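You operate a simulated robot arm through the tools that you are given. There is no shell and no other tool.

You run a simulated robot arm. Do the job below in one go: nothing can be reset, and whatever is moved stays where it is left.

JOB
Set the controls near the top of the end bench. At the end: the white plastic spacer from the top of the end bench stands where the black long mount stood; the choke lever of the flow rig is set to open; the black long mount is in the teal parts tray; the knob of the flow rig is turned to 5; the knob of the mount press is turned to SHORT; whatever was shut is shut again. Leave all else as you found it, and nothing knocked over. The choke lever of the flow rig goes clockwise seen from above, to its stop.

Only the result counts: the job must be done as asked and must still hold three seconds after the hand-in. Knocking over, shifting, dropping, spilling or breaking anything else fails it.

ROBOT AND FRAMES
A 7-joint arm with a two-finger parallel gripper, fixed in place. Base frame: the origin is at the foot of the arm, x ahead of it, y to its left, z up; the work surface is at about z = 0. Readings come in m, rad, newtons and seconds.
With the tool pointing down near the work surface it reaches from about 0.24 to 0.62 m from the base axis. Its first joint turns from -1.152 to 1.152 rad. Payload 2.6 kg.
Tool frame: the origin (TCP) lies between the finger pads and is the grasp point; the fingertips stand 0.03 m ahead of it; z points along the fingers, y is the line along which they close. The gripper opens to 0.094 m. The fingers are 0.028 m wide and 0.01 m thick; the gripper's body (0.05 by 0.096 m) begins 0.055 m behind the TCP.
Orientation is that of the tool frame in the base frame, as a unit quaternion [x, y, z, w]. With the fingers straight down and closing along the base's y, the tool's x points along the base's -x, its y along +y and its z along -z.

CONTROLS
- The arm moves only by the tool play_rows. Its argument "moves" is a list of rows, each a list of 7 numbers: the shift along the tool's x, y, z in units of 50 mm (1.0 is 50 mm), then the turn, a rotation vector about the tool's x, y, z in units of 5 degrees (1.0 is 5 degrees), then the finger opening in m, from 0 to 0.094. In form: [[dx, dy, dz, wx, wy, wz, hand], ...]. A call has 1 to 20 rows; each row shifts and turns the commanded pose from where the row before left it, along the tool's axes as they then stand. A call with a number of a shift or a turn outside -1 to 1 is refused whole. A row lasts 0.2 s, in which the tool goes at most 0.05 m and 0.15 rad; a call with a longer step from one row to the next is refused whole, and so is a gripper value outside its range. Where a pose cannot be reached the arm comes as near as it can. A force on the tool above 40 N (or 10 N above the force at the start of the call, whichever is more), or a blocked arm, ends the call early, and 0.2 s more pass. The fingers move at their own pace (about 0.072 m/s each) and stop on an object; they squeeze with about 38 N. The grip force told is the motor's: it shows also when the fingers shut on nothing. Time passes only in rows, and 0.2 s behind the last, so rows that do not move let the fingers close. The reply holds the time, the measured pose of the TCP, the force on the tool along the base axes, the opening and the grip force, in the units named above and with some noise, with the torque about the TCP (base axes, N m) and any sound that the robot's microphone picked up.
- Cameras (640 x 400 px; columns grow to the right, rows downward): "scene" is fixed at [0.0554, 0.4535, 0.5612]; the picture's right is [-0.55, -0.84, 0.00], its down [-0.50, 0.33, -0.80] and it looks along [0.67, -0.44, -0.60] (base axes); focal length 214 px, centre (320, 200). "wrist" rides on the gripper at [0.076, 0.014, -0.103] in the tool frame; the picture's right is [-0.18, 0.98, 0.00], its down [-0.75, -0.14, -0.64] and it looks along [-0.63, -0.12, 0.77] (tool axes); focal length 243 px, centre (320, 200). There is no depth. A picture from a camera that has moved, and an enlarged one, comes with that camera's place and axes in the base frame and with its lens.
- snapshot(camera): a new picture of that camera. It takes no simulated time.
- close_up(camera, box): a new picture of the part [left, top, right, bottom] of that camera's present view, enlarged. It takes no simulated time.
- close_job(): hands the job in; it is judged then, once.

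Nothing tells you positions but the pictures and the camera data. Unless the task says otherwise, let go and move clear before handing in.

The tools are called after "Call:" as name(argument=value, ...) on one line, values as JSON. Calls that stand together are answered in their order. play_rows: Moves the arm, as the interface text tells. Its arguments: {"type":"object","properties":{"moves":{"type":"array","items":{"type":"array","items":{"type":"number"}}}},"required":["moves"]} The other tools are called the same way: snapshot (camera) takes a picture; close_up (camera, box) takes an enlarged picture of a part of a camera's view; close_job () hands the job in.

At the start:

```text
clock: 0.0
ee_pos: [0.2959, -0.0027, 0.454]
tool_rot: [0.0, 1.0, 0.0, 0.001]
wrist_force: [-0.2, 0.2, -1.0]
ft_torque: [-0.02, -0.03, 0.02]
finger_gap: 0.0938
gripper_force: 0.0
```

scene: 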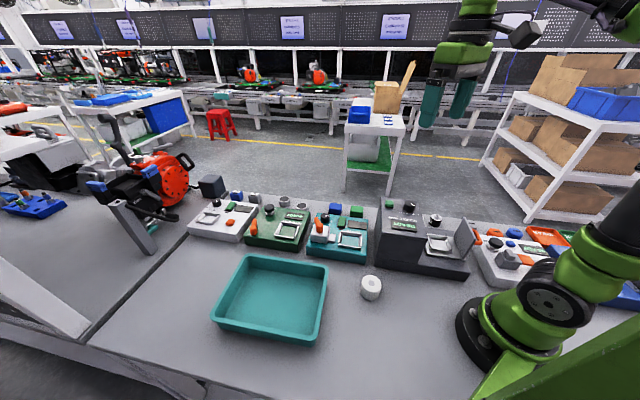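
wrist: 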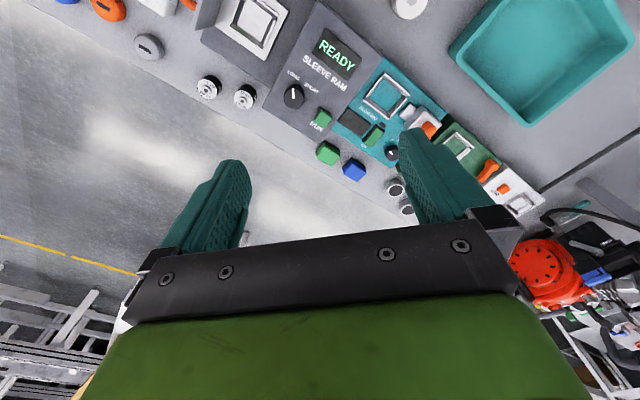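

I see a bench with several small machines in a row, a teal tray and a white ring-shaped spacer. I'll take enlarged pictures to read the labels first.

Call:
close_up(camera="scene", box=[180, 170, 340, 270])

Call:
close_up(camera="scene", box=[300, 180, 480, 292])

Call:
close_up(camera="scene", box=[440, 200, 640, 325])

Call:
close_up(camera="wrist", box=[180, 0, 420, 150])

Call:
close_up(camera="wrist", box=[340, 80, 580, 230])

Call:
close_up(camera="wrist", box=[0, 0, 240, 150])

```text
4.00 times, centred on (260, 220) of scene
camera zoom: at [0.0554, 0.4535, 0.5612], right [-0.55, -0.84, 0.0], down [-0.5, 0.33, -0.8], along [0.67, -0.44, -0.6], focal length 858 px, centre (560, 120)
```

zoom: 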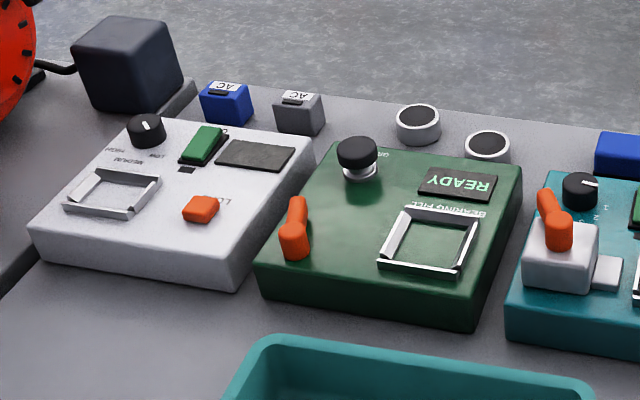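

```text
3.56 times, centred on (390, 236) of scene
camera zoom: at [0.0554, 0.4535, 0.5612], right [-0.55, -0.84, 0.0], down [-0.5, 0.33, -0.8], along [0.67, -0.44, -0.6], focal length 763 px, centre (71, 72)
```

zoom: 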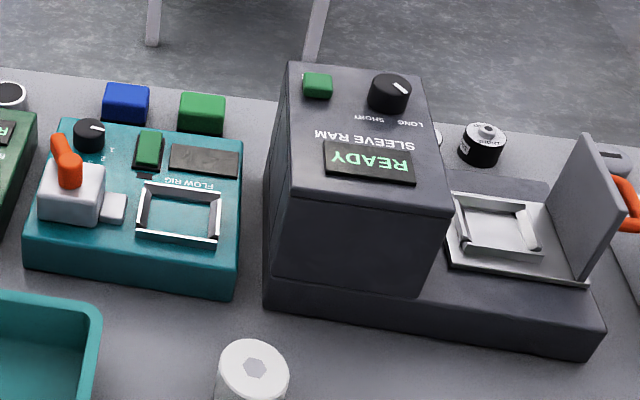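

```text
3.20 times, centred on (540, 262) of scene
camera zoom: at [0.0554, 0.4535, 0.5612], right [-0.55, -0.84, 0.0], down [-0.5, 0.33, -0.8], along [0.67, -0.44, -0.6], focal length 686 px, centre (-384, 0)
```

zoom: 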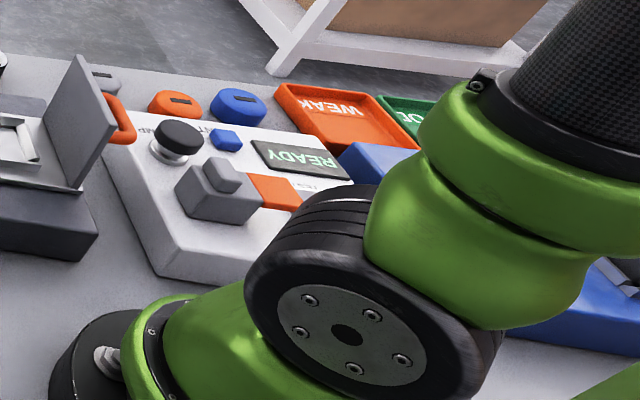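

```text
2.67 times, centred on (300, 75) of wrist
camera zoom: at [0.2186, 0.0109, 0.5564], right [0.18, 0.98, 0.0], down [0.75, -0.14, 0.64], along [0.63, -0.12, -0.77], focal length 647 px, centre (373, 533)
```

zoom: 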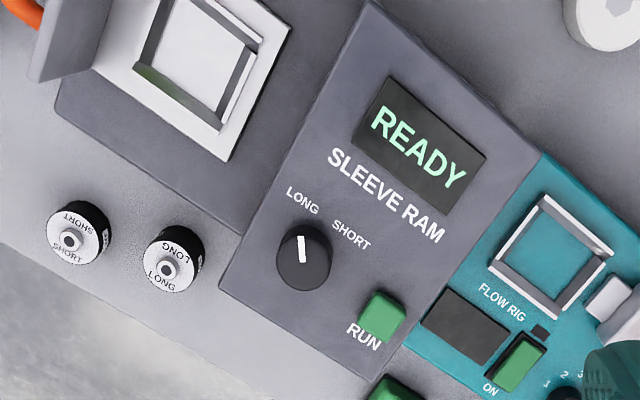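

```text
2.67 times, centred on (460, 155) of wrist
camera zoom: at [0.2186, 0.0109, 0.5564], right [0.18, 0.98, 0.0], down [0.75, -0.14, 0.64], along [0.63, -0.12, -0.77], focal length 647 px, centre (-53, 320)
```

zoom: 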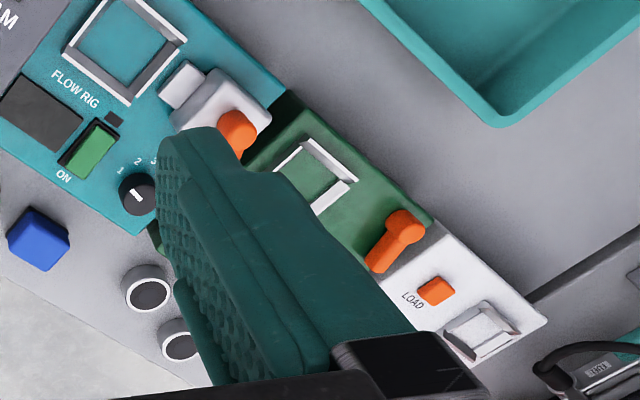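

```text
2.67 times, centred on (120, 75) of wrist
camera zoom: at [0.2186, 0.0109, 0.5564], right [0.18, 0.98, 0.0], down [0.75, -0.14, 0.64], along [0.63, -0.12, -0.77], focal length 647 px, centre (853, 533)
```

zoom: 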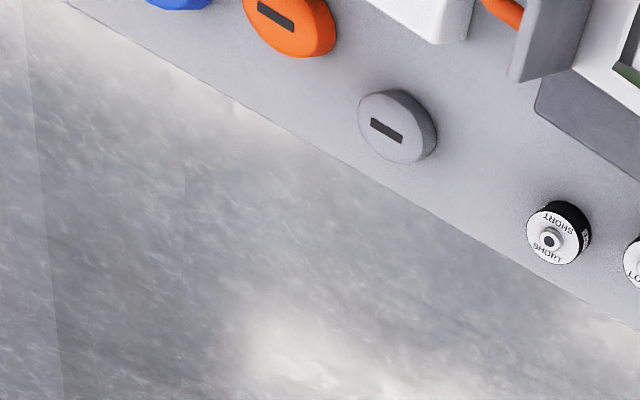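

The flow rig (teal) seems to be near (0.5, 0.15), the sleeve ram (mount press) near (0.4, -0.1), the white spacer near (0.26, 0.15), and the LONG mount near (0.35, -0.18). I'll move the hand, staying high, so the wrist camera can look at the flow rig more closely.

Call:
play_rows(moves=[[0, 0.69, 0.5, 0, 0, 0, 0.094], [0, 0.69, 0.5, 0, 0, 0, 0.094], [0, 0.69, 0.5, 0, 0, 0, 0.094], [0, 0.69, 0.5, 0, 0, 0, 0.094], [0, 0.69, 0.5, 0, 0, 0, 0.094], [0, 0, 0, 0, 0, 0, 0.094]])

Call:
snapshot(camera="wrist")

Call:
snapshot(camera="scene")

```text
clock: 1.4
ee_pos: [0.2968, 0.1685, 0.3272]
tool_rot: [0.0, 1.0, -0.001, 0.0]
wrist_force: [1.3, -1.4, -0.5]
ft_torque: [0.03, 0.01, 0.0]
finger_gap: 0.0938
gripper_force: 0.0
```

```text
taken
camera wrist: at [0.2189, 0.183, 0.43], right [0.18, 0.98, 0.0], down [0.75, -0.14, 0.64], along [0.63, -0.12, -0.77], focal length 243 px, centre (320, 200)
```

wrist: 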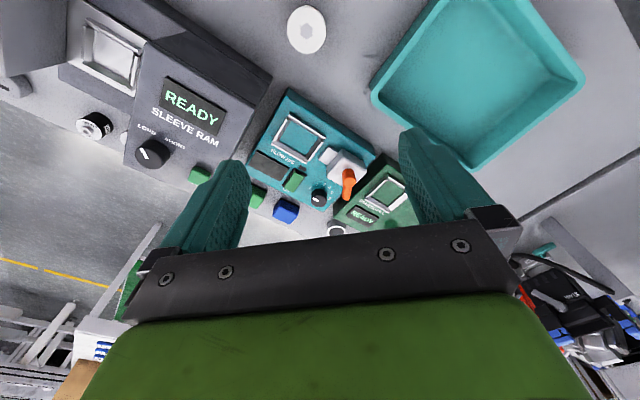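

```text
taken
```

scene: 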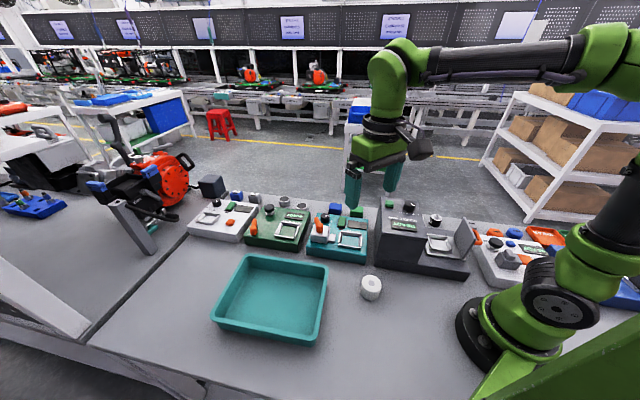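

Call:
close_up(camera="wrist", box=[230, 80, 430, 240])

Call:
close_up(camera="wrist", box=[50, 0, 290, 200])

Call:
close_up(camera="scene", box=[290, 190, 390, 270])

Call:
close_up(camera="wrist", box=[275, 0, 335, 60])

```text
2.50 times, centred on (330, 160) of wrist
camera zoom: at [0.2189, 0.183, 0.43], right [0.18, 0.98, 0.0], down [0.75, -0.14, 0.64], along [0.63, -0.12, -0.77], focal length 606 px, centre (295, 300)
```

zoom: 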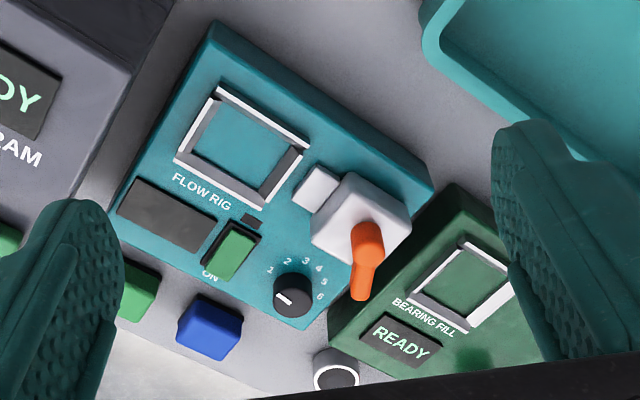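

```text
2.00 times, centred on (170, 100) of wrist
camera zoom: at [0.2189, 0.183, 0.43], right [0.18, 0.98, 0.0], down [0.75, -0.14, 0.64], along [0.63, -0.12, -0.77], focal length 485 px, centre (620, 400)
```

zoom: 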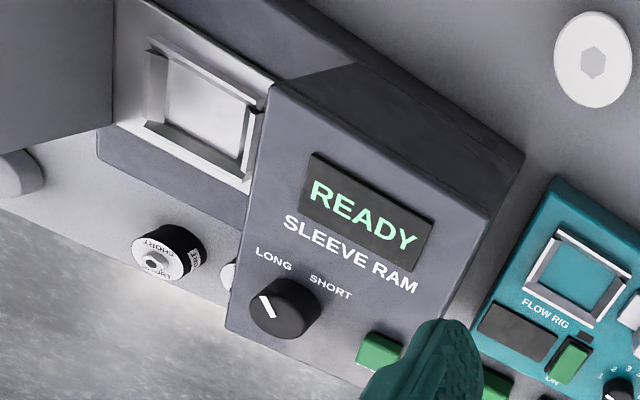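

```text
5.00 times, centred on (340, 230) of scene
camera zoom: at [0.0554, 0.4535, 0.5612], right [-0.55, -0.84, 0.0], down [-0.5, 0.33, -0.8], along [0.67, -0.44, -0.6], focal length 1072 px, centre (220, 50)
```

zoom: 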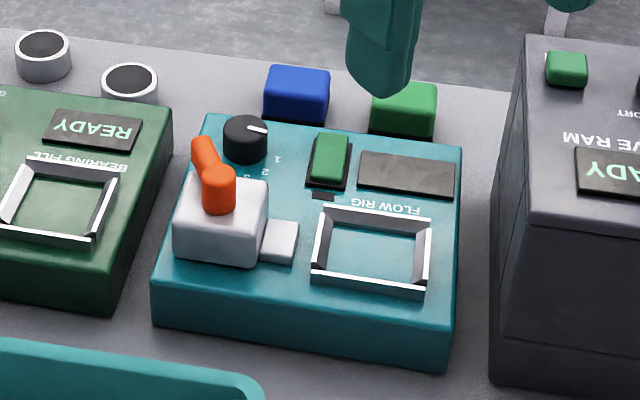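

```text
6.67 times, centred on (305, 30) of wrist
camera zoom: at [0.2189, 0.183, 0.43], right [0.18, 0.98, 0.0], down [0.75, -0.14, 0.64], along [0.63, -0.12, -0.77], focal length 1618 px, centre (420, 1333)
```

zoom: 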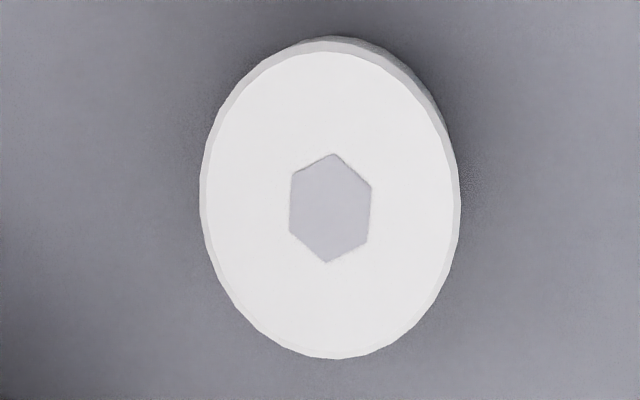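

The flow rig has a knob with numbers 1–6 and an orange lever on a white block; the sleeve ram is a tall box with a LONG/SHORT knob. I'll bring the wrist camera closer to the flow rig, keeping the fingers above the tall box.

Call:
play_rows(moves=[[-0.5, -0.07, 0.43, 0, 0, 0, 0.094], [-0.5, -0.07, 0.43, 0, 0, 0, 0.094], [-0.5, -0.07, 0.43, 0, 0, 0, 0.094], [-0.5, -0.07, 0.43, 0, 0, 0, 0.094], [-0.5, -0.07, 0.43, 0, 0, 0, 0.094], [0, 0, 0, 0, 0, 0, 0.094]])

Call:
snapshot(camera="wrist")

Call:
close_up(camera="wrist", box=[240, 60, 400, 220])

Call:
snapshot(camera="scene")

```text
clock: 2.8
ee_pos: [0.4219, 0.1521, 0.2206]
tool_rot: [-0.001, 1.0, 0.0, 0.002]
wrist_force: [-0.5, -0.2, -0.3]
ft_torque: [0.04, -0.06, 0.05]
finger_gap: 0.094
gripper_force: 0.0
```

```text
taken
camera wrist: at [0.3454, 0.1661, 0.3237], right [0.18, 0.98, 0.0], down [0.75, -0.14, 0.64], along [0.63, -0.12, -0.77], focal length 243 px, centre (320, 200)
```

wrist: 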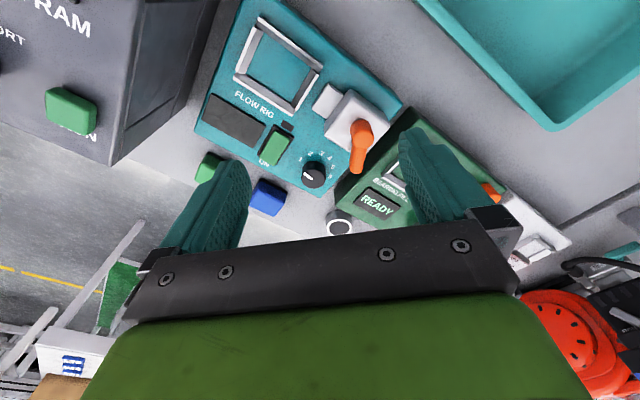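

```text
2.50 times, centred on (320, 140) of wrist
camera zoom: at [0.3454, 0.1661, 0.3237], right [0.18, 0.98, 0.0], down [0.75, -0.14, 0.64], along [0.63, -0.12, -0.77], focal length 606 px, centre (320, 350)
```

zoom: 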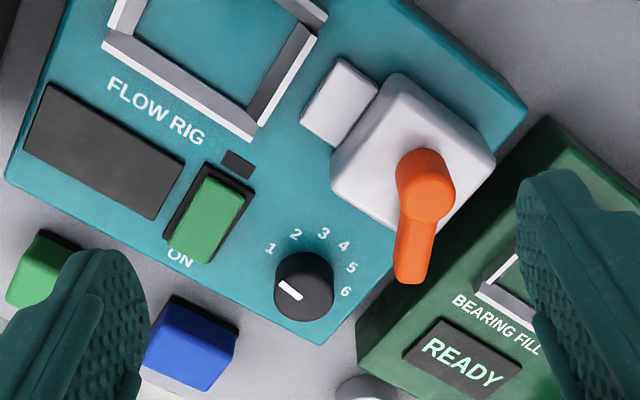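

```text
taken
```

scene: 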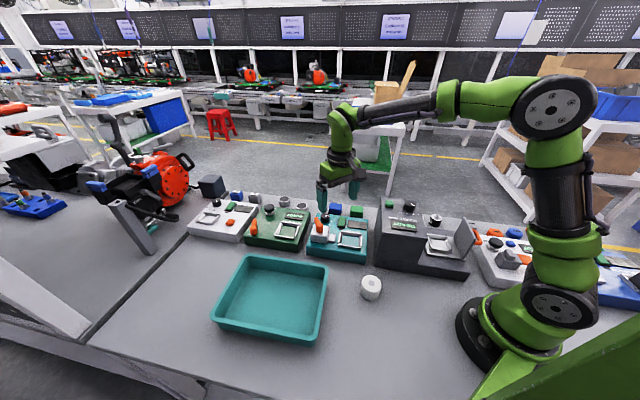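

The flow rig is turned about 45° to the base axes. Its knob, near (0.52, 0.128), seems to point at 1, and its lever points roughly along +x. I'll enlarge the knob and lever further to measure them.

Call:
close_up(camera="wrist", box=[290, 145, 350, 195])

Call:
close_up(camera="wrist", box=[310, 80, 400, 180])

Call:
close_up(camera="scene", box=[300, 200, 370, 270])

Call:
close_up(camera="wrist", box=[0, 0, 220, 170])

```text
8.00 times, centred on (320, 170) of wrist
camera zoom: at [0.3454, 0.1661, 0.3237], right [0.18, 0.98, 0.0], down [0.75, -0.14, 0.64], along [0.63, -0.12, -0.77], focal length 1941 px, centre (320, 440)
```

zoom: 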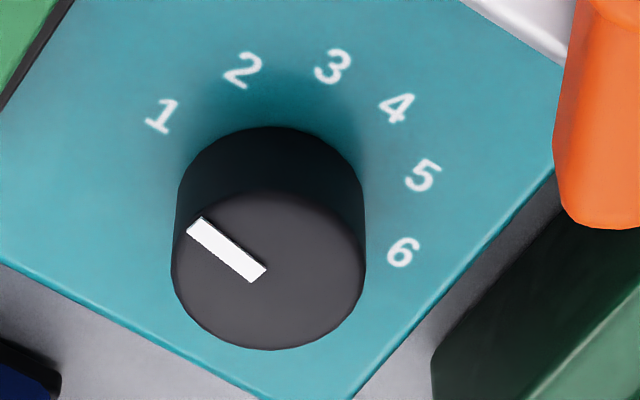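

```text
4.00 times, centred on (355, 130) of wrist
camera zoom: at [0.3454, 0.1661, 0.3237], right [0.18, 0.98, 0.0], down [0.75, -0.14, 0.64], along [0.63, -0.12, -0.77], focal length 970 px, centre (180, 480)
```

zoom: 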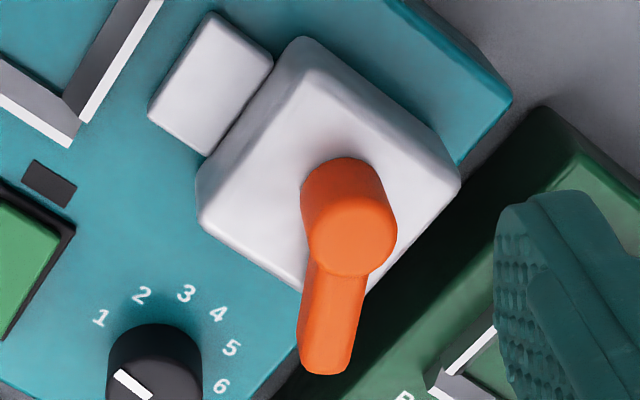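

```text
5.71 times, centred on (335, 235) of scene
camera zoom: at [0.0554, 0.4535, 0.5612], right [-0.55, -0.84, 0.0], down [-0.5, 0.33, -0.8], along [0.67, -0.44, -0.6], focal length 1226 px, centre (234, 0)
```

zoom: 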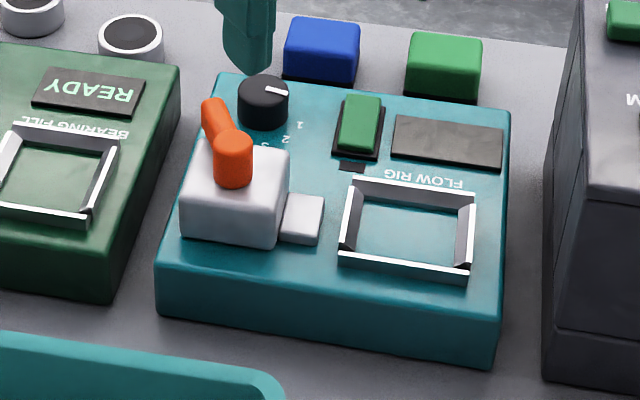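

```text
2.35 times, centred on (110, 85) of wrist
camera zoom: at [0.3454, 0.1661, 0.3237], right [0.18, 0.98, 0.0], down [0.75, -0.14, 0.64], along [0.63, -0.12, -0.77], focal length 571 px, centre (814, 471)
```

zoom: 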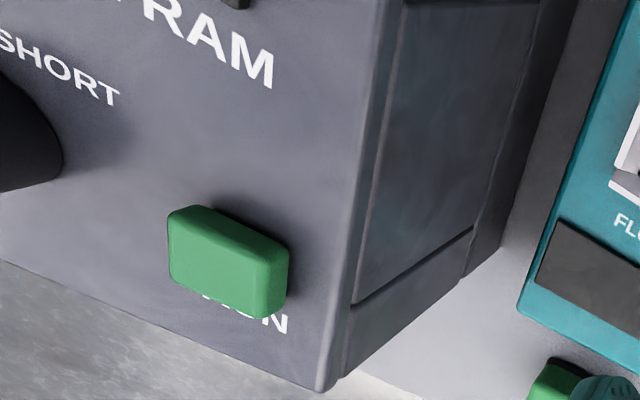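

The knob top looks centred near (0.526, 0.124, 0.059), pointing at 1, with the positions about 30° apart. I'll bring the hand above the knob with the fingers half open, and then check that it is centred.

Call:
play_rows(moves=[[-0.52, -0.139, 0.3, 0, 0, 0, 0.05], [-0.52, -0.139, 0.3, 0, 0, 0, 0.05], [-0.52, -0.139, 0.3, 0, 0, 0, 0.05], [-0.52, -0.139, 0.3, 0, 0, 0, 0.05], [0, 0, 0, 0, 0, 0, 0.05]])

Call:
snapshot(camera="wrist")

Call:
close_up(camera="wrist", box=[260, 60, 380, 180])

Call:
close_up(camera="scene", box=[290, 150, 390, 270])

```text
clock: 4.0
ee_pos: [0.5249, 0.1233, 0.1623]
tool_rot: [0.0, 1.0, 0.0, 0.001]
wrist_force: [-0.5, 0.2, -0.7]
ft_torque: [0.01, -0.01, 0.0]
finger_gap: 0.05
gripper_force: 0.1
```

```text
taken
camera wrist: at [0.4473, 0.1374, 0.2649], right [0.18, 0.98, 0.0], down [0.75, -0.14, 0.64], along [0.63, -0.12, -0.77], focal length 243 px, centre (320, 200)
```

wrist: 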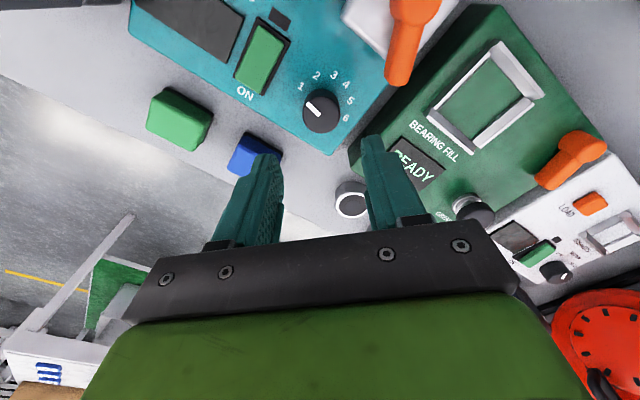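

```text
3.33 times, centred on (320, 120) of wrist
camera zoom: at [0.4473, 0.1374, 0.2649], right [0.18, 0.98, 0.0], down [0.75, -0.14, 0.64], along [0.63, -0.12, -0.77], focal length 809 px, centre (320, 467)
```

zoom: 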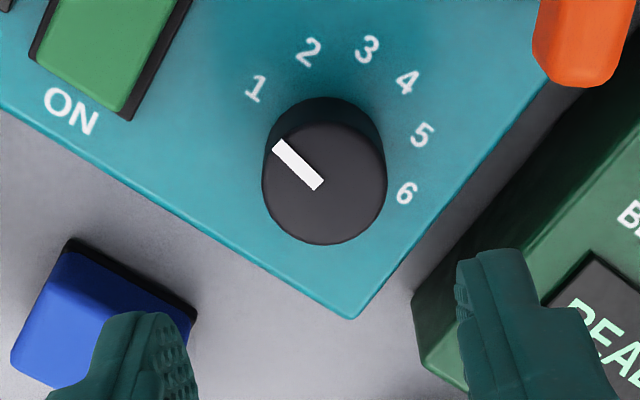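

```text
3.33 times, centred on (340, 210) of scene
camera zoom: at [0.0554, 0.4535, 0.5612], right [-0.55, -0.84, 0.0], down [-0.5, 0.33, -0.8], along [0.67, -0.44, -0.6], focal length 715 px, centre (253, 167)
```

zoom: 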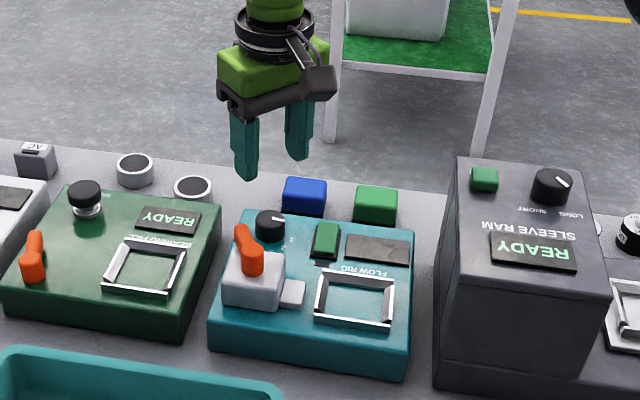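

The hand is centred over the knob to within about 1 mm. I'll turn it 60° counter-clockwise first, so it has room for the clockwise turn, and check before going down.

Call:
play_rows(moves=[[0, 0.02, 0, 0, 0, -1, 0.05], [0, 0, 0, 0, 0, -1, 0.05], [0, 0, 0, 0, 0, -1, 0.05], [0, 0, 0, 0, 0, -1, 0.05], [0, 0, 0, 0, 0, -1, 0.05], [0, 0, 0, 0, 0, -1, 0.05], [0, 0, 0, 0, 0, -1, 0.05], [0, 0, 0, 0, 0, -1, 0.05], [0, 0, 0, 0, 0, -1, 0.05], [0, 0, 0, 0, 0, -1, 0.05], [0, 0, 0, 0, 0, -1, 0.05], [0, 0, 0, 0, 0, -1, 0.05], [0, 0, 0, 0, 0, 0, 0.05]])

Call:
snapshot(camera="wrist")

Call:
close_up(camera="scene", box=[290, 150, 390, 270])

```text
clock: 6.8
ee_pos: [0.5259, 0.1262, 0.1612]
tool_rot: [-0.502, 0.865, 0.0, 0.0]
wrist_force: [0.4, 0.5, -0.2]
ft_torque: [0.03, -0.01, 0.0]
finger_gap: 0.0502
gripper_force: 0.0
```

```text
taken
camera wrist: at [0.4741, 0.0661, 0.2635], right [-0.76, 0.65, 0.0], down [0.5, 0.58, 0.64], along [0.42, 0.49, -0.77], focal length 243 px, centre (320, 200)
```

wrist: 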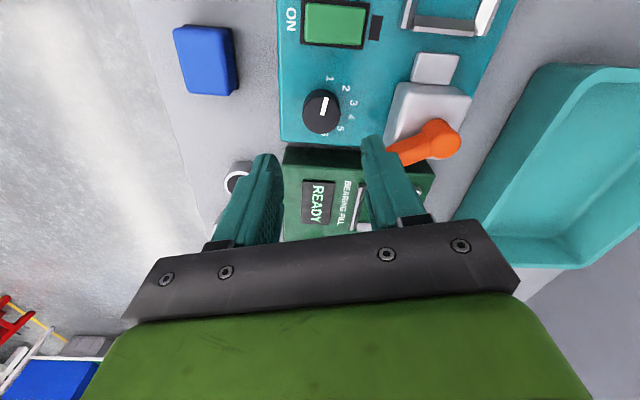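

```text
3.33 times, centred on (340, 210) of scene
camera zoom: at [0.0554, 0.4535, 0.5612], right [-0.55, -0.84, 0.0], down [-0.5, 0.33, -0.8], along [0.67, -0.44, -0.6], focal length 715 px, centre (253, 167)
```

zoom: 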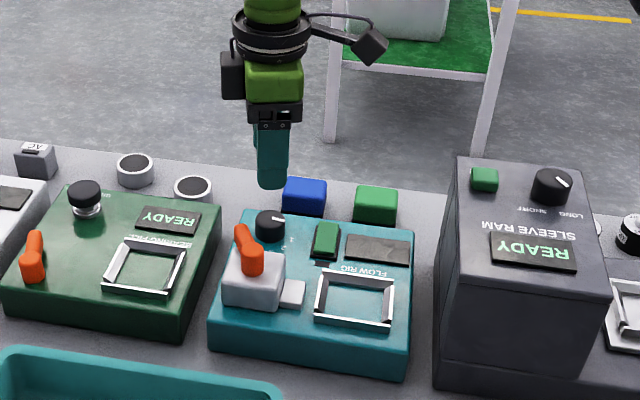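

Call:
close_up(camera="wrist", box=[280, 70, 360, 150])

```text
5.00 times, centred on (320, 110) of wrist
camera zoom: at [0.4741, 0.0661, 0.2635], right [-0.76, 0.65, 0.0], down [0.5, 0.58, 0.64], along [0.42, 0.49, -0.77], focal length 1213 px, centre (320, 650)
```

zoom: 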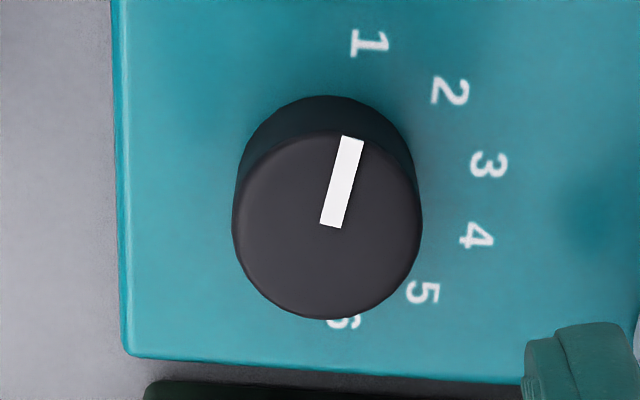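

The view from this angle agrees: the knob is centred to about 1 mm and its top is at z≈0.06. I'll go down and close on the knob.

Call:
play_rows(moves=[[0, 0.02, 0.43, 0, 0, 0, 0.05], [0, 0, 0.43, 0, 0, 0, 0.05], [0, 0, 0.43, 0, 0, 0, 0.05], [0, 0, 0.42, 0, 0, 0, 0.05], [0, 0, 0, 0, 0, 0, 0.05]])

Call:
close_up(camera="scene", box=[290, 180, 380, 260])

Call:
snapshot(camera="wrist")

```text
clock: 8.0
ee_pos: [0.5252, 0.125, 0.0762]
tool_rot: [-0.5, 0.866, 0.0, 0.0]
wrist_force: [-0.2, -0.2, 0.3]
ft_torque: [-0.02, 0.03, -0.01]
finger_gap: 0.0499
gripper_force: 0.0
```

```text
5.00 times, centred on (335, 220) of scene
camera zoom: at [0.0554, 0.4535, 0.5612], right [-0.55, -0.84, 0.0], down [-0.5, 0.33, -0.8], along [0.67, -0.44, -0.6], focal length 1072 px, centre (245, 100)
```

zoom: 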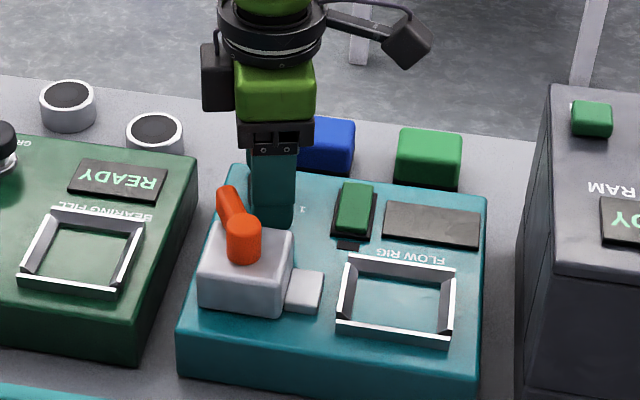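

```text
taken
camera wrist: at [0.4734, 0.0657, 0.1782], right [-0.76, 0.65, 0.0], down [0.5, 0.58, 0.64], along [0.42, 0.49, -0.77], focal length 243 px, centre (320, 200)
```

wrist: 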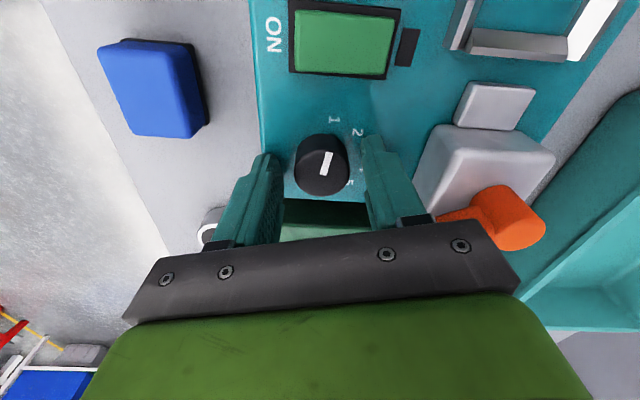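

The knob sits between the fingers. I'll close, then turn clockwise seen from above (+z of the tool) by a first 60°.

Call:
play_rows(moves=[[0, 0, 0, 0, 0, 0, 0.02], [0, 0, 0, 0, 0, 0, 0.02], [0, 0, 0, 0, 0, 0, 0.02], [0, 0, 0, 0, 0, 1, 0.02], [0, 0, 0, 0, 0, 1, 0.02], [0, 0, 0, 0, 0, 1, 0.02], [0, 0, 0, 0, 0, 1, 0.02], [0, 0, 0, 0, 0, 1, 0.02], [0, 0, 0, 0, 0, 1, 0.02], [0, 0, 0, 0, 0, 1, 0.02], [0, 0, 0, 0, 0, 1, 0.02], [0, 0, 0, 0, 0, 1, 0.02], [0, 0, 0, 0, 0, 1, 0.02], [0, 0, 0, 0, 0, 1, 0.02], [0, 0, 0, 0, 0, 1, 0.02]])

Call:
snapshot(camera="wrist")

```text
clock: 11.2
ee_pos: [0.5245, 0.1238, 0.0757]
tool_rot: [0.001, 1.0, -0.001, 0.001]
wrist_force: [6.1, -6.2, -4.9]
ft_torque: [-0.18, 1.01, -0.05]
finger_gap: 0.0314
gripper_force: 45.2
```

```text
taken
camera wrist: at [0.4473, 0.1392, 0.1782], right [0.19, 0.98, 0.0], down [0.75, -0.14, 0.64], along [0.63, -0.12, -0.77], focal length 243 px, centre (320, 200)
```

wrist: 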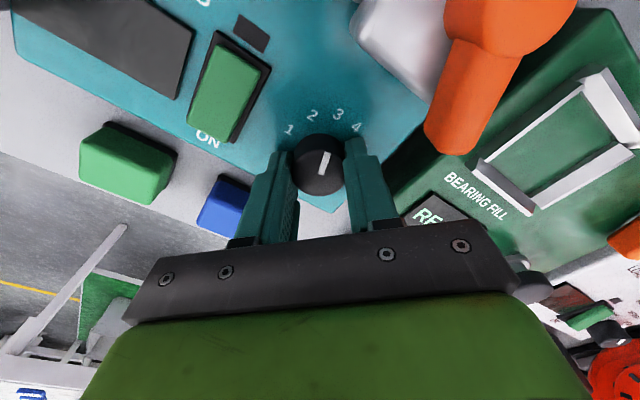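

The knob follows the fingers. I'll continue with the second 60°.

Call:
play_rows(moves=[[0, 0, 0, 0, 0, 1, 0.02], [0, 0, 0, 0, 0, 1, 0.02], [0, 0, 0, 0, 0, 1, 0.02], [0, 0, 0, 0, 0, 1, 0.02], [0, 0, 0, 0, 0, 1, 0.02], [0, 0, 0, 0, 0, 1, 0.02], [0, 0, 0, 0, 0, 1, 0.02], [0, 0, 0, 0, 0, 1, 0.02], [0, 0, 0, 0, 0, 1, 0.02], [0, 0, 0, 0, 0, 1, 0.02], [0, 0, 0, 0, 0, 1, 0.02], [0, 0, 0, 0, 0, 1, 0.02], [0, 0, 0, 0, 0, 0, 0.02]])

Call:
snapshot(camera="wrist")

Call:
close_up(camera="wrist", box=[270, 110, 370, 210])

```text
clock: 14.0
ee_pos: [0.5226, 0.1235, 0.0758]
tool_rot: [0.501, 0.866, -0.001, 0.0]
wrist_force: [-7.9, -18.6, -2.7]
ft_torque: [-0.1, 0.59, -0.02]
finger_gap: 0.0311
gripper_force: 44.9
```

```text
taken
camera wrist: at [0.4976, 0.1972, 0.1782], right [0.94, 0.33, 0.0], down [0.25, -0.72, 0.64], along [0.21, -0.61, -0.76], focal length 243 px, centre (320, 200)
```

wrist: 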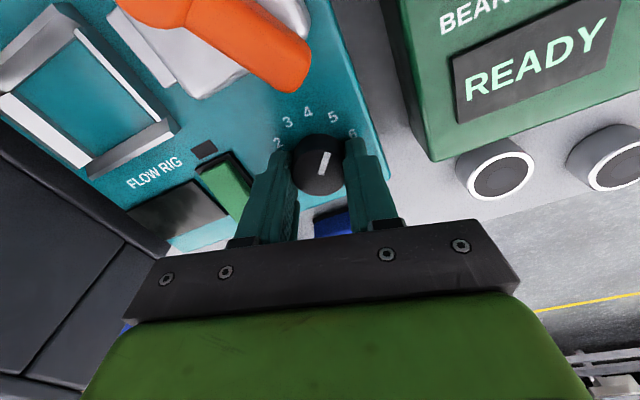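

```text
4.00 times, centred on (320, 160) of wrist
camera zoom: at [0.4976, 0.1972, 0.1782], right [0.94, 0.33, 0.0], down [0.25, -0.72, 0.64], along [0.21, -0.61, -0.76], focal length 970 px, centre (320, 360)
```

zoom: 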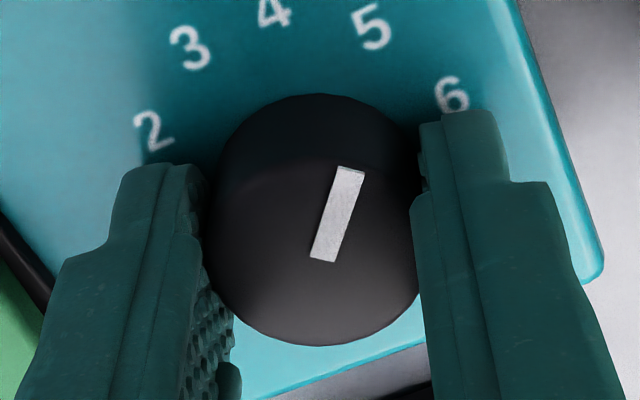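

The pointer is now near 5 but slightly short, at about 40° past the upright where 45–48° is expected. I'll add 6°, open, rise and look.

Call:
play_rows(moves=[[0, 0, 0, 0, 0, 0.7, 0.02], [0, 0, 0, 0, 0, 0.5, 0.02], [0, 0, 0, 0, 0, 0, 0.02], [0, 0, 0, 0, 0, 0, 0.05], [0, 0, 0, 0, 0, 0, 0.05], [0, 0, 0, 0, 0, 0, 0.05], [0, 0, -0.5, 0, 0, 0, 0.05], [0, 0, -0.5, 0, 0, 0, 0.05], [0, 0, -0.5, 0, 0, 0, 0.05], [0, 0, -0.5, 0, 0, 0, 0.05]])

Call:
snapshot(camera="wrist")

Call:
close_up(camera="wrist", box=[280, 70, 360, 150])

```text
clock: 16.2
ee_pos: [0.5244, 0.1283, 0.1772]
tool_rot: [0.545, 0.839, 0.001, 0.001]
wrist_force: [0.9, 1.1, -0.5]
ft_torque: [0.02, 0.04, 0.02]
finger_gap: 0.0502
gripper_force: 0.0
```

```text
taken
camera wrist: at [0.5054, 0.2023, 0.2799], right [0.97, 0.23, 0.0], down [0.18, -0.75, 0.64], along [0.15, -0.62, -0.77], focal length 243 px, centre (320, 200)
```

wrist: 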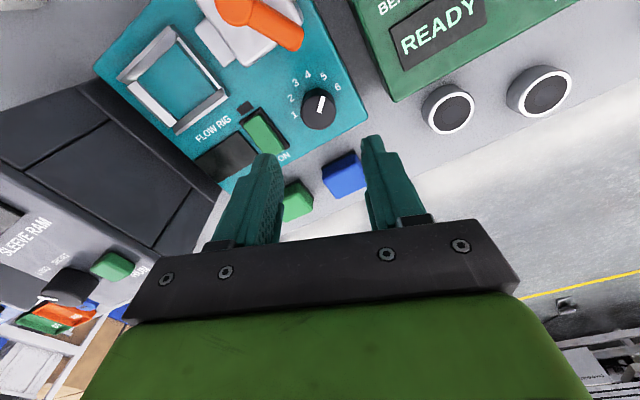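

```text
5.00 times, centred on (320, 110) of wrist
camera zoom: at [0.5054, 0.2023, 0.2799], right [0.97, 0.23, 0.0], down [0.18, -0.75, 0.64], along [0.15, -0.62, -0.77], focal length 1213 px, centre (320, 650)
```

zoom: 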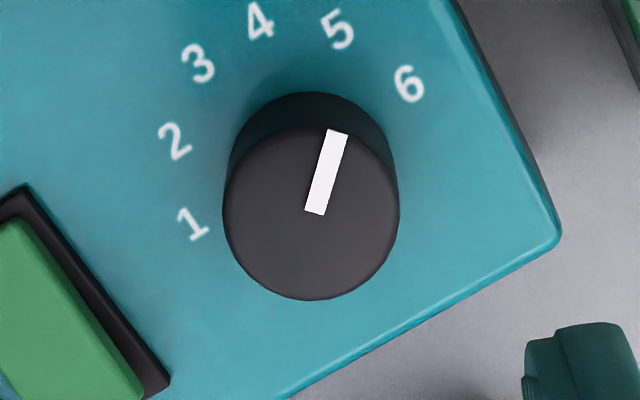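

The pointer now lies at about 48° past upright, which matches 5. Next is the lever: I'll close the fingers, turn the hand to line up with the lever arm and move above its counter-clockwise side.

Call:
play_rows(moves=[[0, 0, 0, 0, 0, -1, 0.0], [0, 0, 0, 0, 0, -1, 0.0], [0, 0, 0, 0, 0, -1, 0.0], [0, 0, 0, 0, 0, -1, 0.0], [0, 0, 0, 0, 0, -1, 0.0], [0, 0, 0, 0, 0, -1, 0.0], [0, 0, 0, 0, 0, -1, 0.0], [0, 0, 0, 0, 0, -1, 0.0], [0, 0, 0, 0, 0, -1, 0.0], [0, 0, 0, 0, 0, -0.4, 0.0], [0.324, 0.429, 0, 0, 0, 0, 0.0], [0.324, 0.429, 0, 0, 0, 0, 0.0], [0.324, 0.429, 0, 0, 0, 0, 0.0], [0, 0, 0.3, 0, 0, 0, 0.0], [0, 0, 0, 0, 0, 0, 0.0]])

Call:
snapshot(camera="wrist")

Call:
close_up(camera="scene", box=[280, 180, 370, 260])

```text
clock: 19.4
ee_pos: [0.4986, 0.2018, 0.1614]
tool_rot: [0.165, 0.986, -0.001, 0.001]
wrist_force: [0.0, 0.3, 0.5]
ft_torque: [0.0, -0.06, -0.01]
finger_gap: 0.0001
gripper_force: 32.2
```

```text
taken
camera wrist: at [0.431, 0.2405, 0.2637], right [0.49, 0.87, 0.0], down [0.67, -0.38, 0.64], along [0.56, -0.32, -0.77], focal length 243 px, centre (320, 200)
```

wrist: 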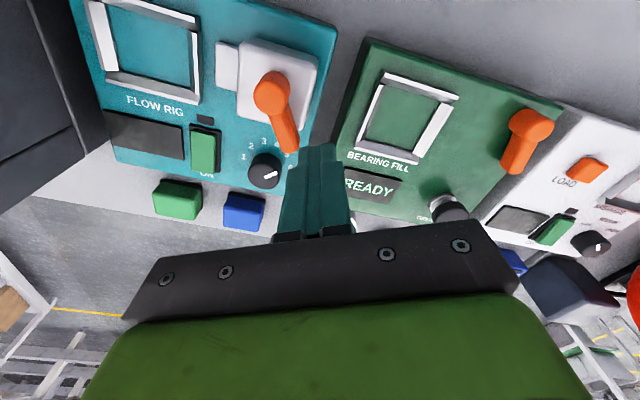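

```text
5.00 times, centred on (325, 220) of scene
camera zoom: at [0.0554, 0.4535, 0.5612], right [-0.55, -0.84, 0.0], down [-0.5, 0.33, -0.8], along [0.67, -0.44, -0.6], focal length 1072 px, centre (295, 100)
```

zoom: 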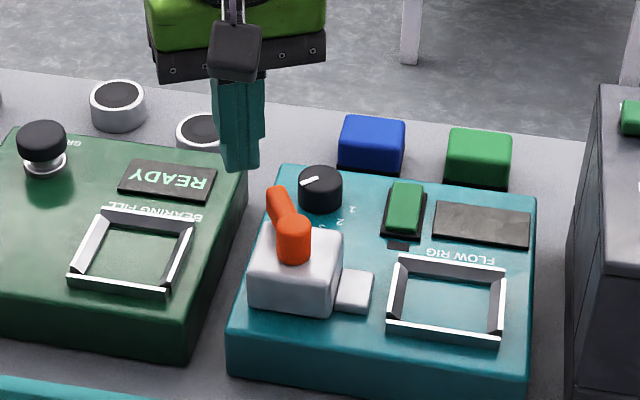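

Call:
close_up(camera="wrist", box=[230, 40, 350, 190])

```text
2.67 times, centred on (290, 115) of wrist
camera zoom: at [0.431, 0.2405, 0.2637], right [0.49, 0.87, 0.0], down [0.67, -0.38, 0.64], along [0.56, -0.32, -0.77], focal length 647 px, centre (400, 427)
```

zoom: 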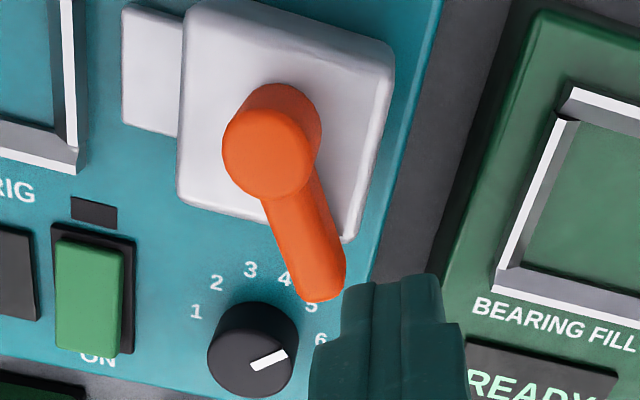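

The lever arm runs from about (0.459, 0.187) to (0.500, 0.176) at z≈0.09, and the closed fingertips are beside it on the counter-clockwise side. I'll lower them beside the arm.

Call:
play_rows(moves=[[0, 0, 0.35, 0, 0, 0, 0.0], [0, 0, 0.35, 0, 0, 0, 0.0], [0, 0, 0.35, 0, 0, 0, 0.0], [0, 0, 0, 0, 0, 0, 0.0]])

Call:
close_up(camera="wrist", box=[200, 0, 420, 200])

Call:
close_up(camera="scene", box=[290, 200, 350, 250])

```text
clock: 20.4
ee_pos: [0.4988, 0.2012, 0.1102]
tool_rot: [0.166, 0.986, 0.0, 0.0]
wrist_force: [-8.8, -5.4, 11.9]
ft_torque: [-0.18, 0.4, 0.03]
finger_gap: 0.0001
gripper_force: 33.0
```

```text
2.00 times, centred on (310, 100) of wrist
camera zoom: at [0.4305, 0.2396, 0.2115], right [0.5, 0.87, 0.0], down [0.67, -0.38, 0.64], along [0.56, -0.32, -0.77], focal length 485 px, centre (340, 400)
```

zoom: 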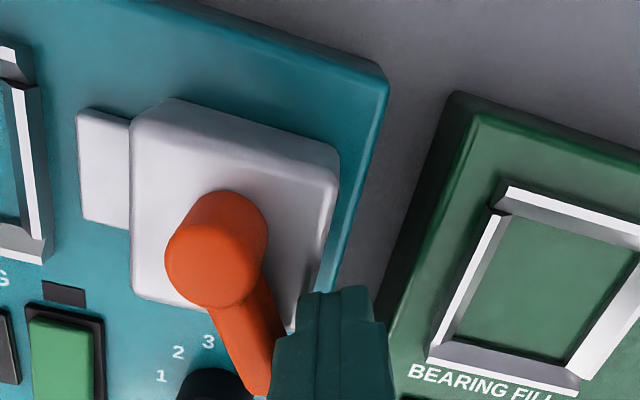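

```text
8.00 times, centred on (320, 225) of scene
camera zoom: at [0.0553, 0.4535, 0.5612], right [-0.55, -0.84, 0.0], down [-0.5, 0.33, -0.8], along [0.67, -0.44, -0.6], focal length 1716 px, centre (320, 0)
```

zoom: 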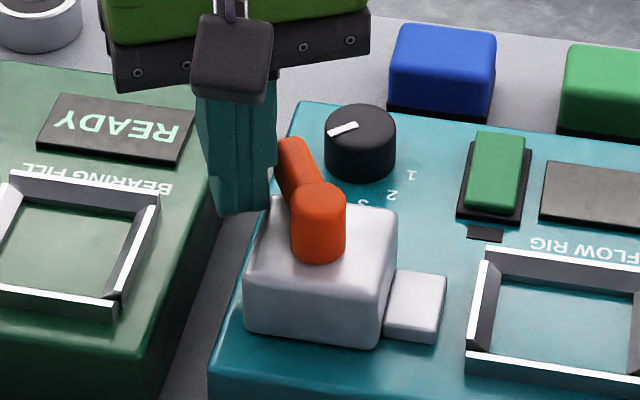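

The force reading shows the fingertips lightly touching the edge of the lever's white block, so the block is a bit taller than I estimated. I'll rise 6 mm and re-check the force.

Call:
play_rows(moves=[[0, 0, -0.12, 0, 0, 0, 0.0], [0, 0, 0, 0, 0, 0, 0.0]])

Call:
close_up(camera="scene", box=[290, 200, 350, 250])

```text
clock: 21.0
ee_pos: [0.4989, 0.2022, 0.1138]
tool_rot: [0.164, 0.986, 0.0, 0.001]
wrist_force: [0.4, -0.3, -0.3]
ft_torque: [-0.01, -0.01, -0.03]
finger_gap: 0.0
gripper_force: 32.7
```

```text
8.00 times, centred on (320, 225) of scene
camera zoom: at [0.0554, 0.4535, 0.5612], right [-0.55, -0.84, 0.0], down [-0.5, 0.33, -0.8], along [0.67, -0.44, -0.6], focal length 1716 px, centre (320, 0)
```

zoom: 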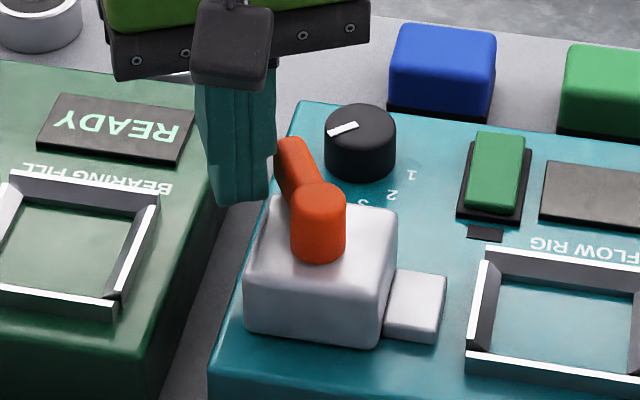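

Clear of the block now. I'll approach the lever arm and sweep it clockwise around its pivot in small steps.

Call:
play_rows(moves=[[0, -0.08, 0, 0, 0, 0, 0.0], [0, -0.08, 0, 0, 0, 0, 0.0], [-0.0306, -0.059, 0, 0, 0, 1, 0.0], [-0.0306, -0.059, 0, 0, 0, 1, 0.0], [-0.0306, -0.059, 0, 0, 0, 1, 0.0], [-0.0306, -0.059, 0, 0, 0, 1, 0.0]])

Call:
close_up(camera="scene", box=[290, 200, 350, 250])

Call:
snapshot(camera="wrist")

```text
clock: 22.4
ee_pos: [0.4962, 0.1812, 0.1163]
tool_rot: [0.333, 0.943, 0.001, 0.001]
wrist_force: [1.0, 0.6, 0.0]
ft_torque: [-0.01, -0.01, 0.02]
finger_gap: 0.0
gripper_force: 32.8
```

```text
8.00 times, centred on (320, 225) of scene
camera zoom: at [0.0554, 0.4535, 0.5612], right [-0.55, -0.84, 0.0], down [-0.5, 0.33, -0.8], along [0.67, -0.44, -0.6], focal length 1716 px, centre (320, 0)
```

zoom: 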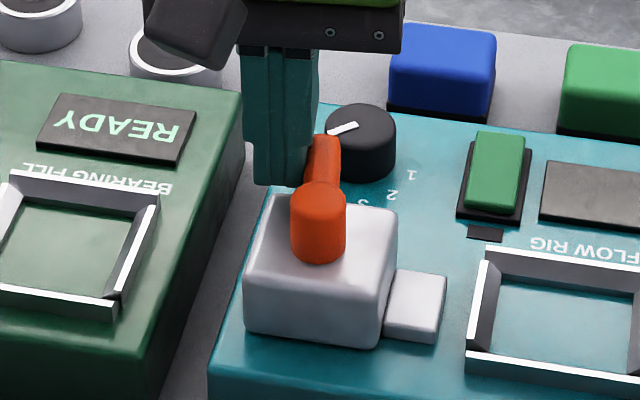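

```text
taken
camera wrist: at [0.4453, 0.2406, 0.2177], right [0.76, 0.65, 0.0], down [0.5, -0.58, 0.64], along [0.42, -0.49, -0.77], focal length 243 px, centre (320, 200)
```

wrist: 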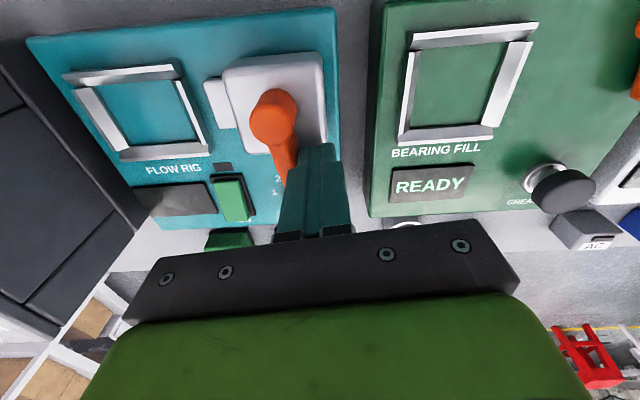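

The lever is following with hardly any force. I'll keep sweeping clockwise.

Call:
play_rows(moves=[[-0.0306, -0.059, 0, 0, 0, 1, 0.0], [-0.0306, -0.059, 0, 0, 0, 1, 0.0], [-0.0306, -0.059, 0, 0, 0, 1, 0.0], [-0.0306, -0.059, 0, 0, 0, 1, 0.0], [-0.0306, -0.059, 0, 0, 0, 1, 0.0], [-0.0306, -0.059, 0, 0, 0, 1, 0.0]])

Call:
close_up(camera="scene", box=[290, 200, 350, 250])

Call:
snapshot(camera="wrist")

```text
clock: 23.8
ee_pos: [0.4888, 0.1646, 0.1146]
tool_rot: [0.566, 0.825, 0.001, 0.0]
wrist_force: [0.1, -0.4, 0.4]
ft_torque: [-0.02, 0.02, 0.01]
finger_gap: 0.0
gripper_force: 33.3
```

```text
8.00 times, centred on (320, 225) of scene
camera zoom: at [0.0554, 0.4535, 0.5612], right [-0.55, -0.84, 0.0], down [-0.5, 0.33, -0.8], along [0.67, -0.44, -0.6], focal length 1716 px, centre (320, 0)
```

zoom: 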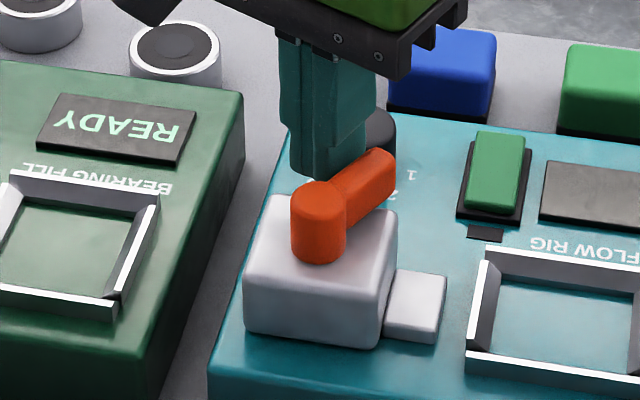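

```text
taken
camera wrist: at [0.4739, 0.2407, 0.2173], right [0.98, 0.18, 0.0], down [0.14, -0.75, 0.64], along [0.12, -0.63, -0.77], focal length 243 px, centre (320, 200)
```

wrist: 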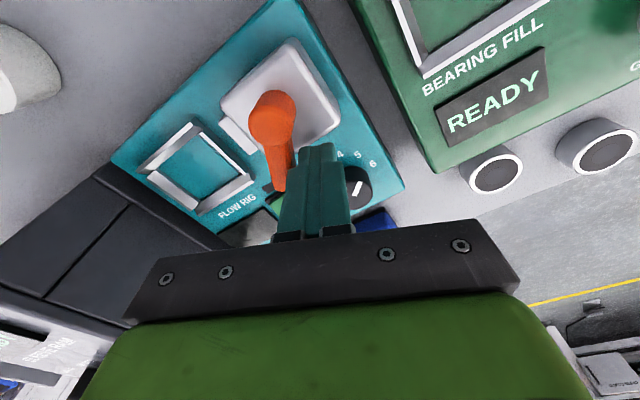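

The lever is at about −65° and has not met a stop. I'll continue in the same way.

Call:
play_rows(moves=[[-0.0306, -0.059, 0, 0, 0, 1, 0.0], [-0.0306, -0.059, 0, 0, 0, 1, 0.0], [-0.0306, -0.059, 0, 0, 0, 1, 0.0], [-0.0306, -0.059, 0, 0, 0, 1, 0.0], [-0.0306, -0.059, 0, 0, 0, 1, 0.0]])

Call:
close_up(camera="scene", box=[290, 200, 350, 250])

Call:
snapshot(camera="wrist")

```text
clock: 24.7
ee_pos: [0.4853, 0.1596, 0.1158]
tool_rot: [0.676, 0.736, 0.007, 0.006]
wrist_force: [12.9, 2.4, -6.9]
ft_torque: [0.1, -0.14, 0.11]
finger_gap: 0.0
gripper_force: 33.0
stopped in row 4: the force on the tool passed its limit at 47 N (the readings are from after the stop); the commanded pose is now the measured one
```

```text
8.00 times, centred on (320, 225) of scene
camera zoom: at [0.0554, 0.4535, 0.5612], right [-0.55, -0.84, 0.0], down [-0.5, 0.33, -0.8], along [0.67, -0.44, -0.6], focal length 1716 px, centre (320, 0)
```

zoom: 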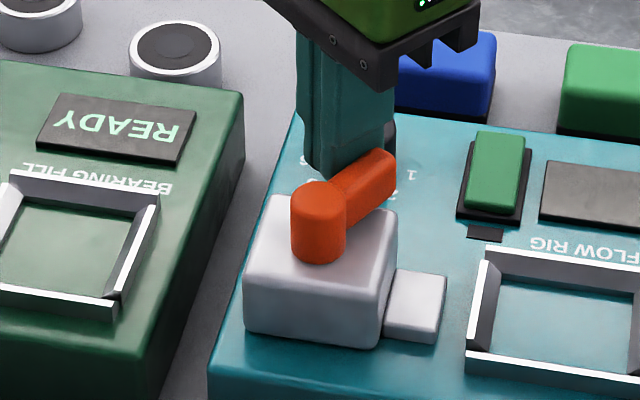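

```text
taken
camera wrist: at [0.4902, 0.2361, 0.2177], right [0.99, -0.1, 0.02], down [-0.09, -0.76, 0.64], along [-0.05, -0.64, -0.77], focal length 243 px, centre (320, 200)
```

wrist: 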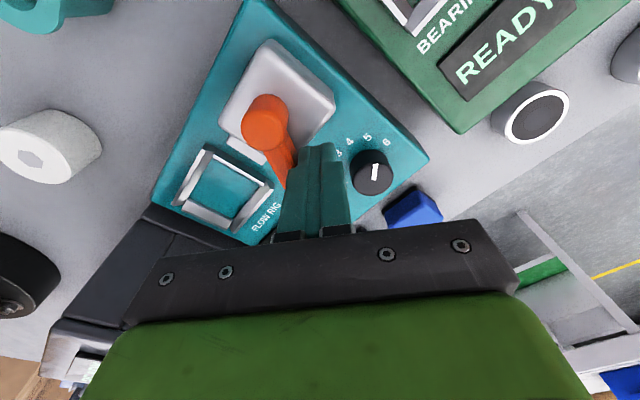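

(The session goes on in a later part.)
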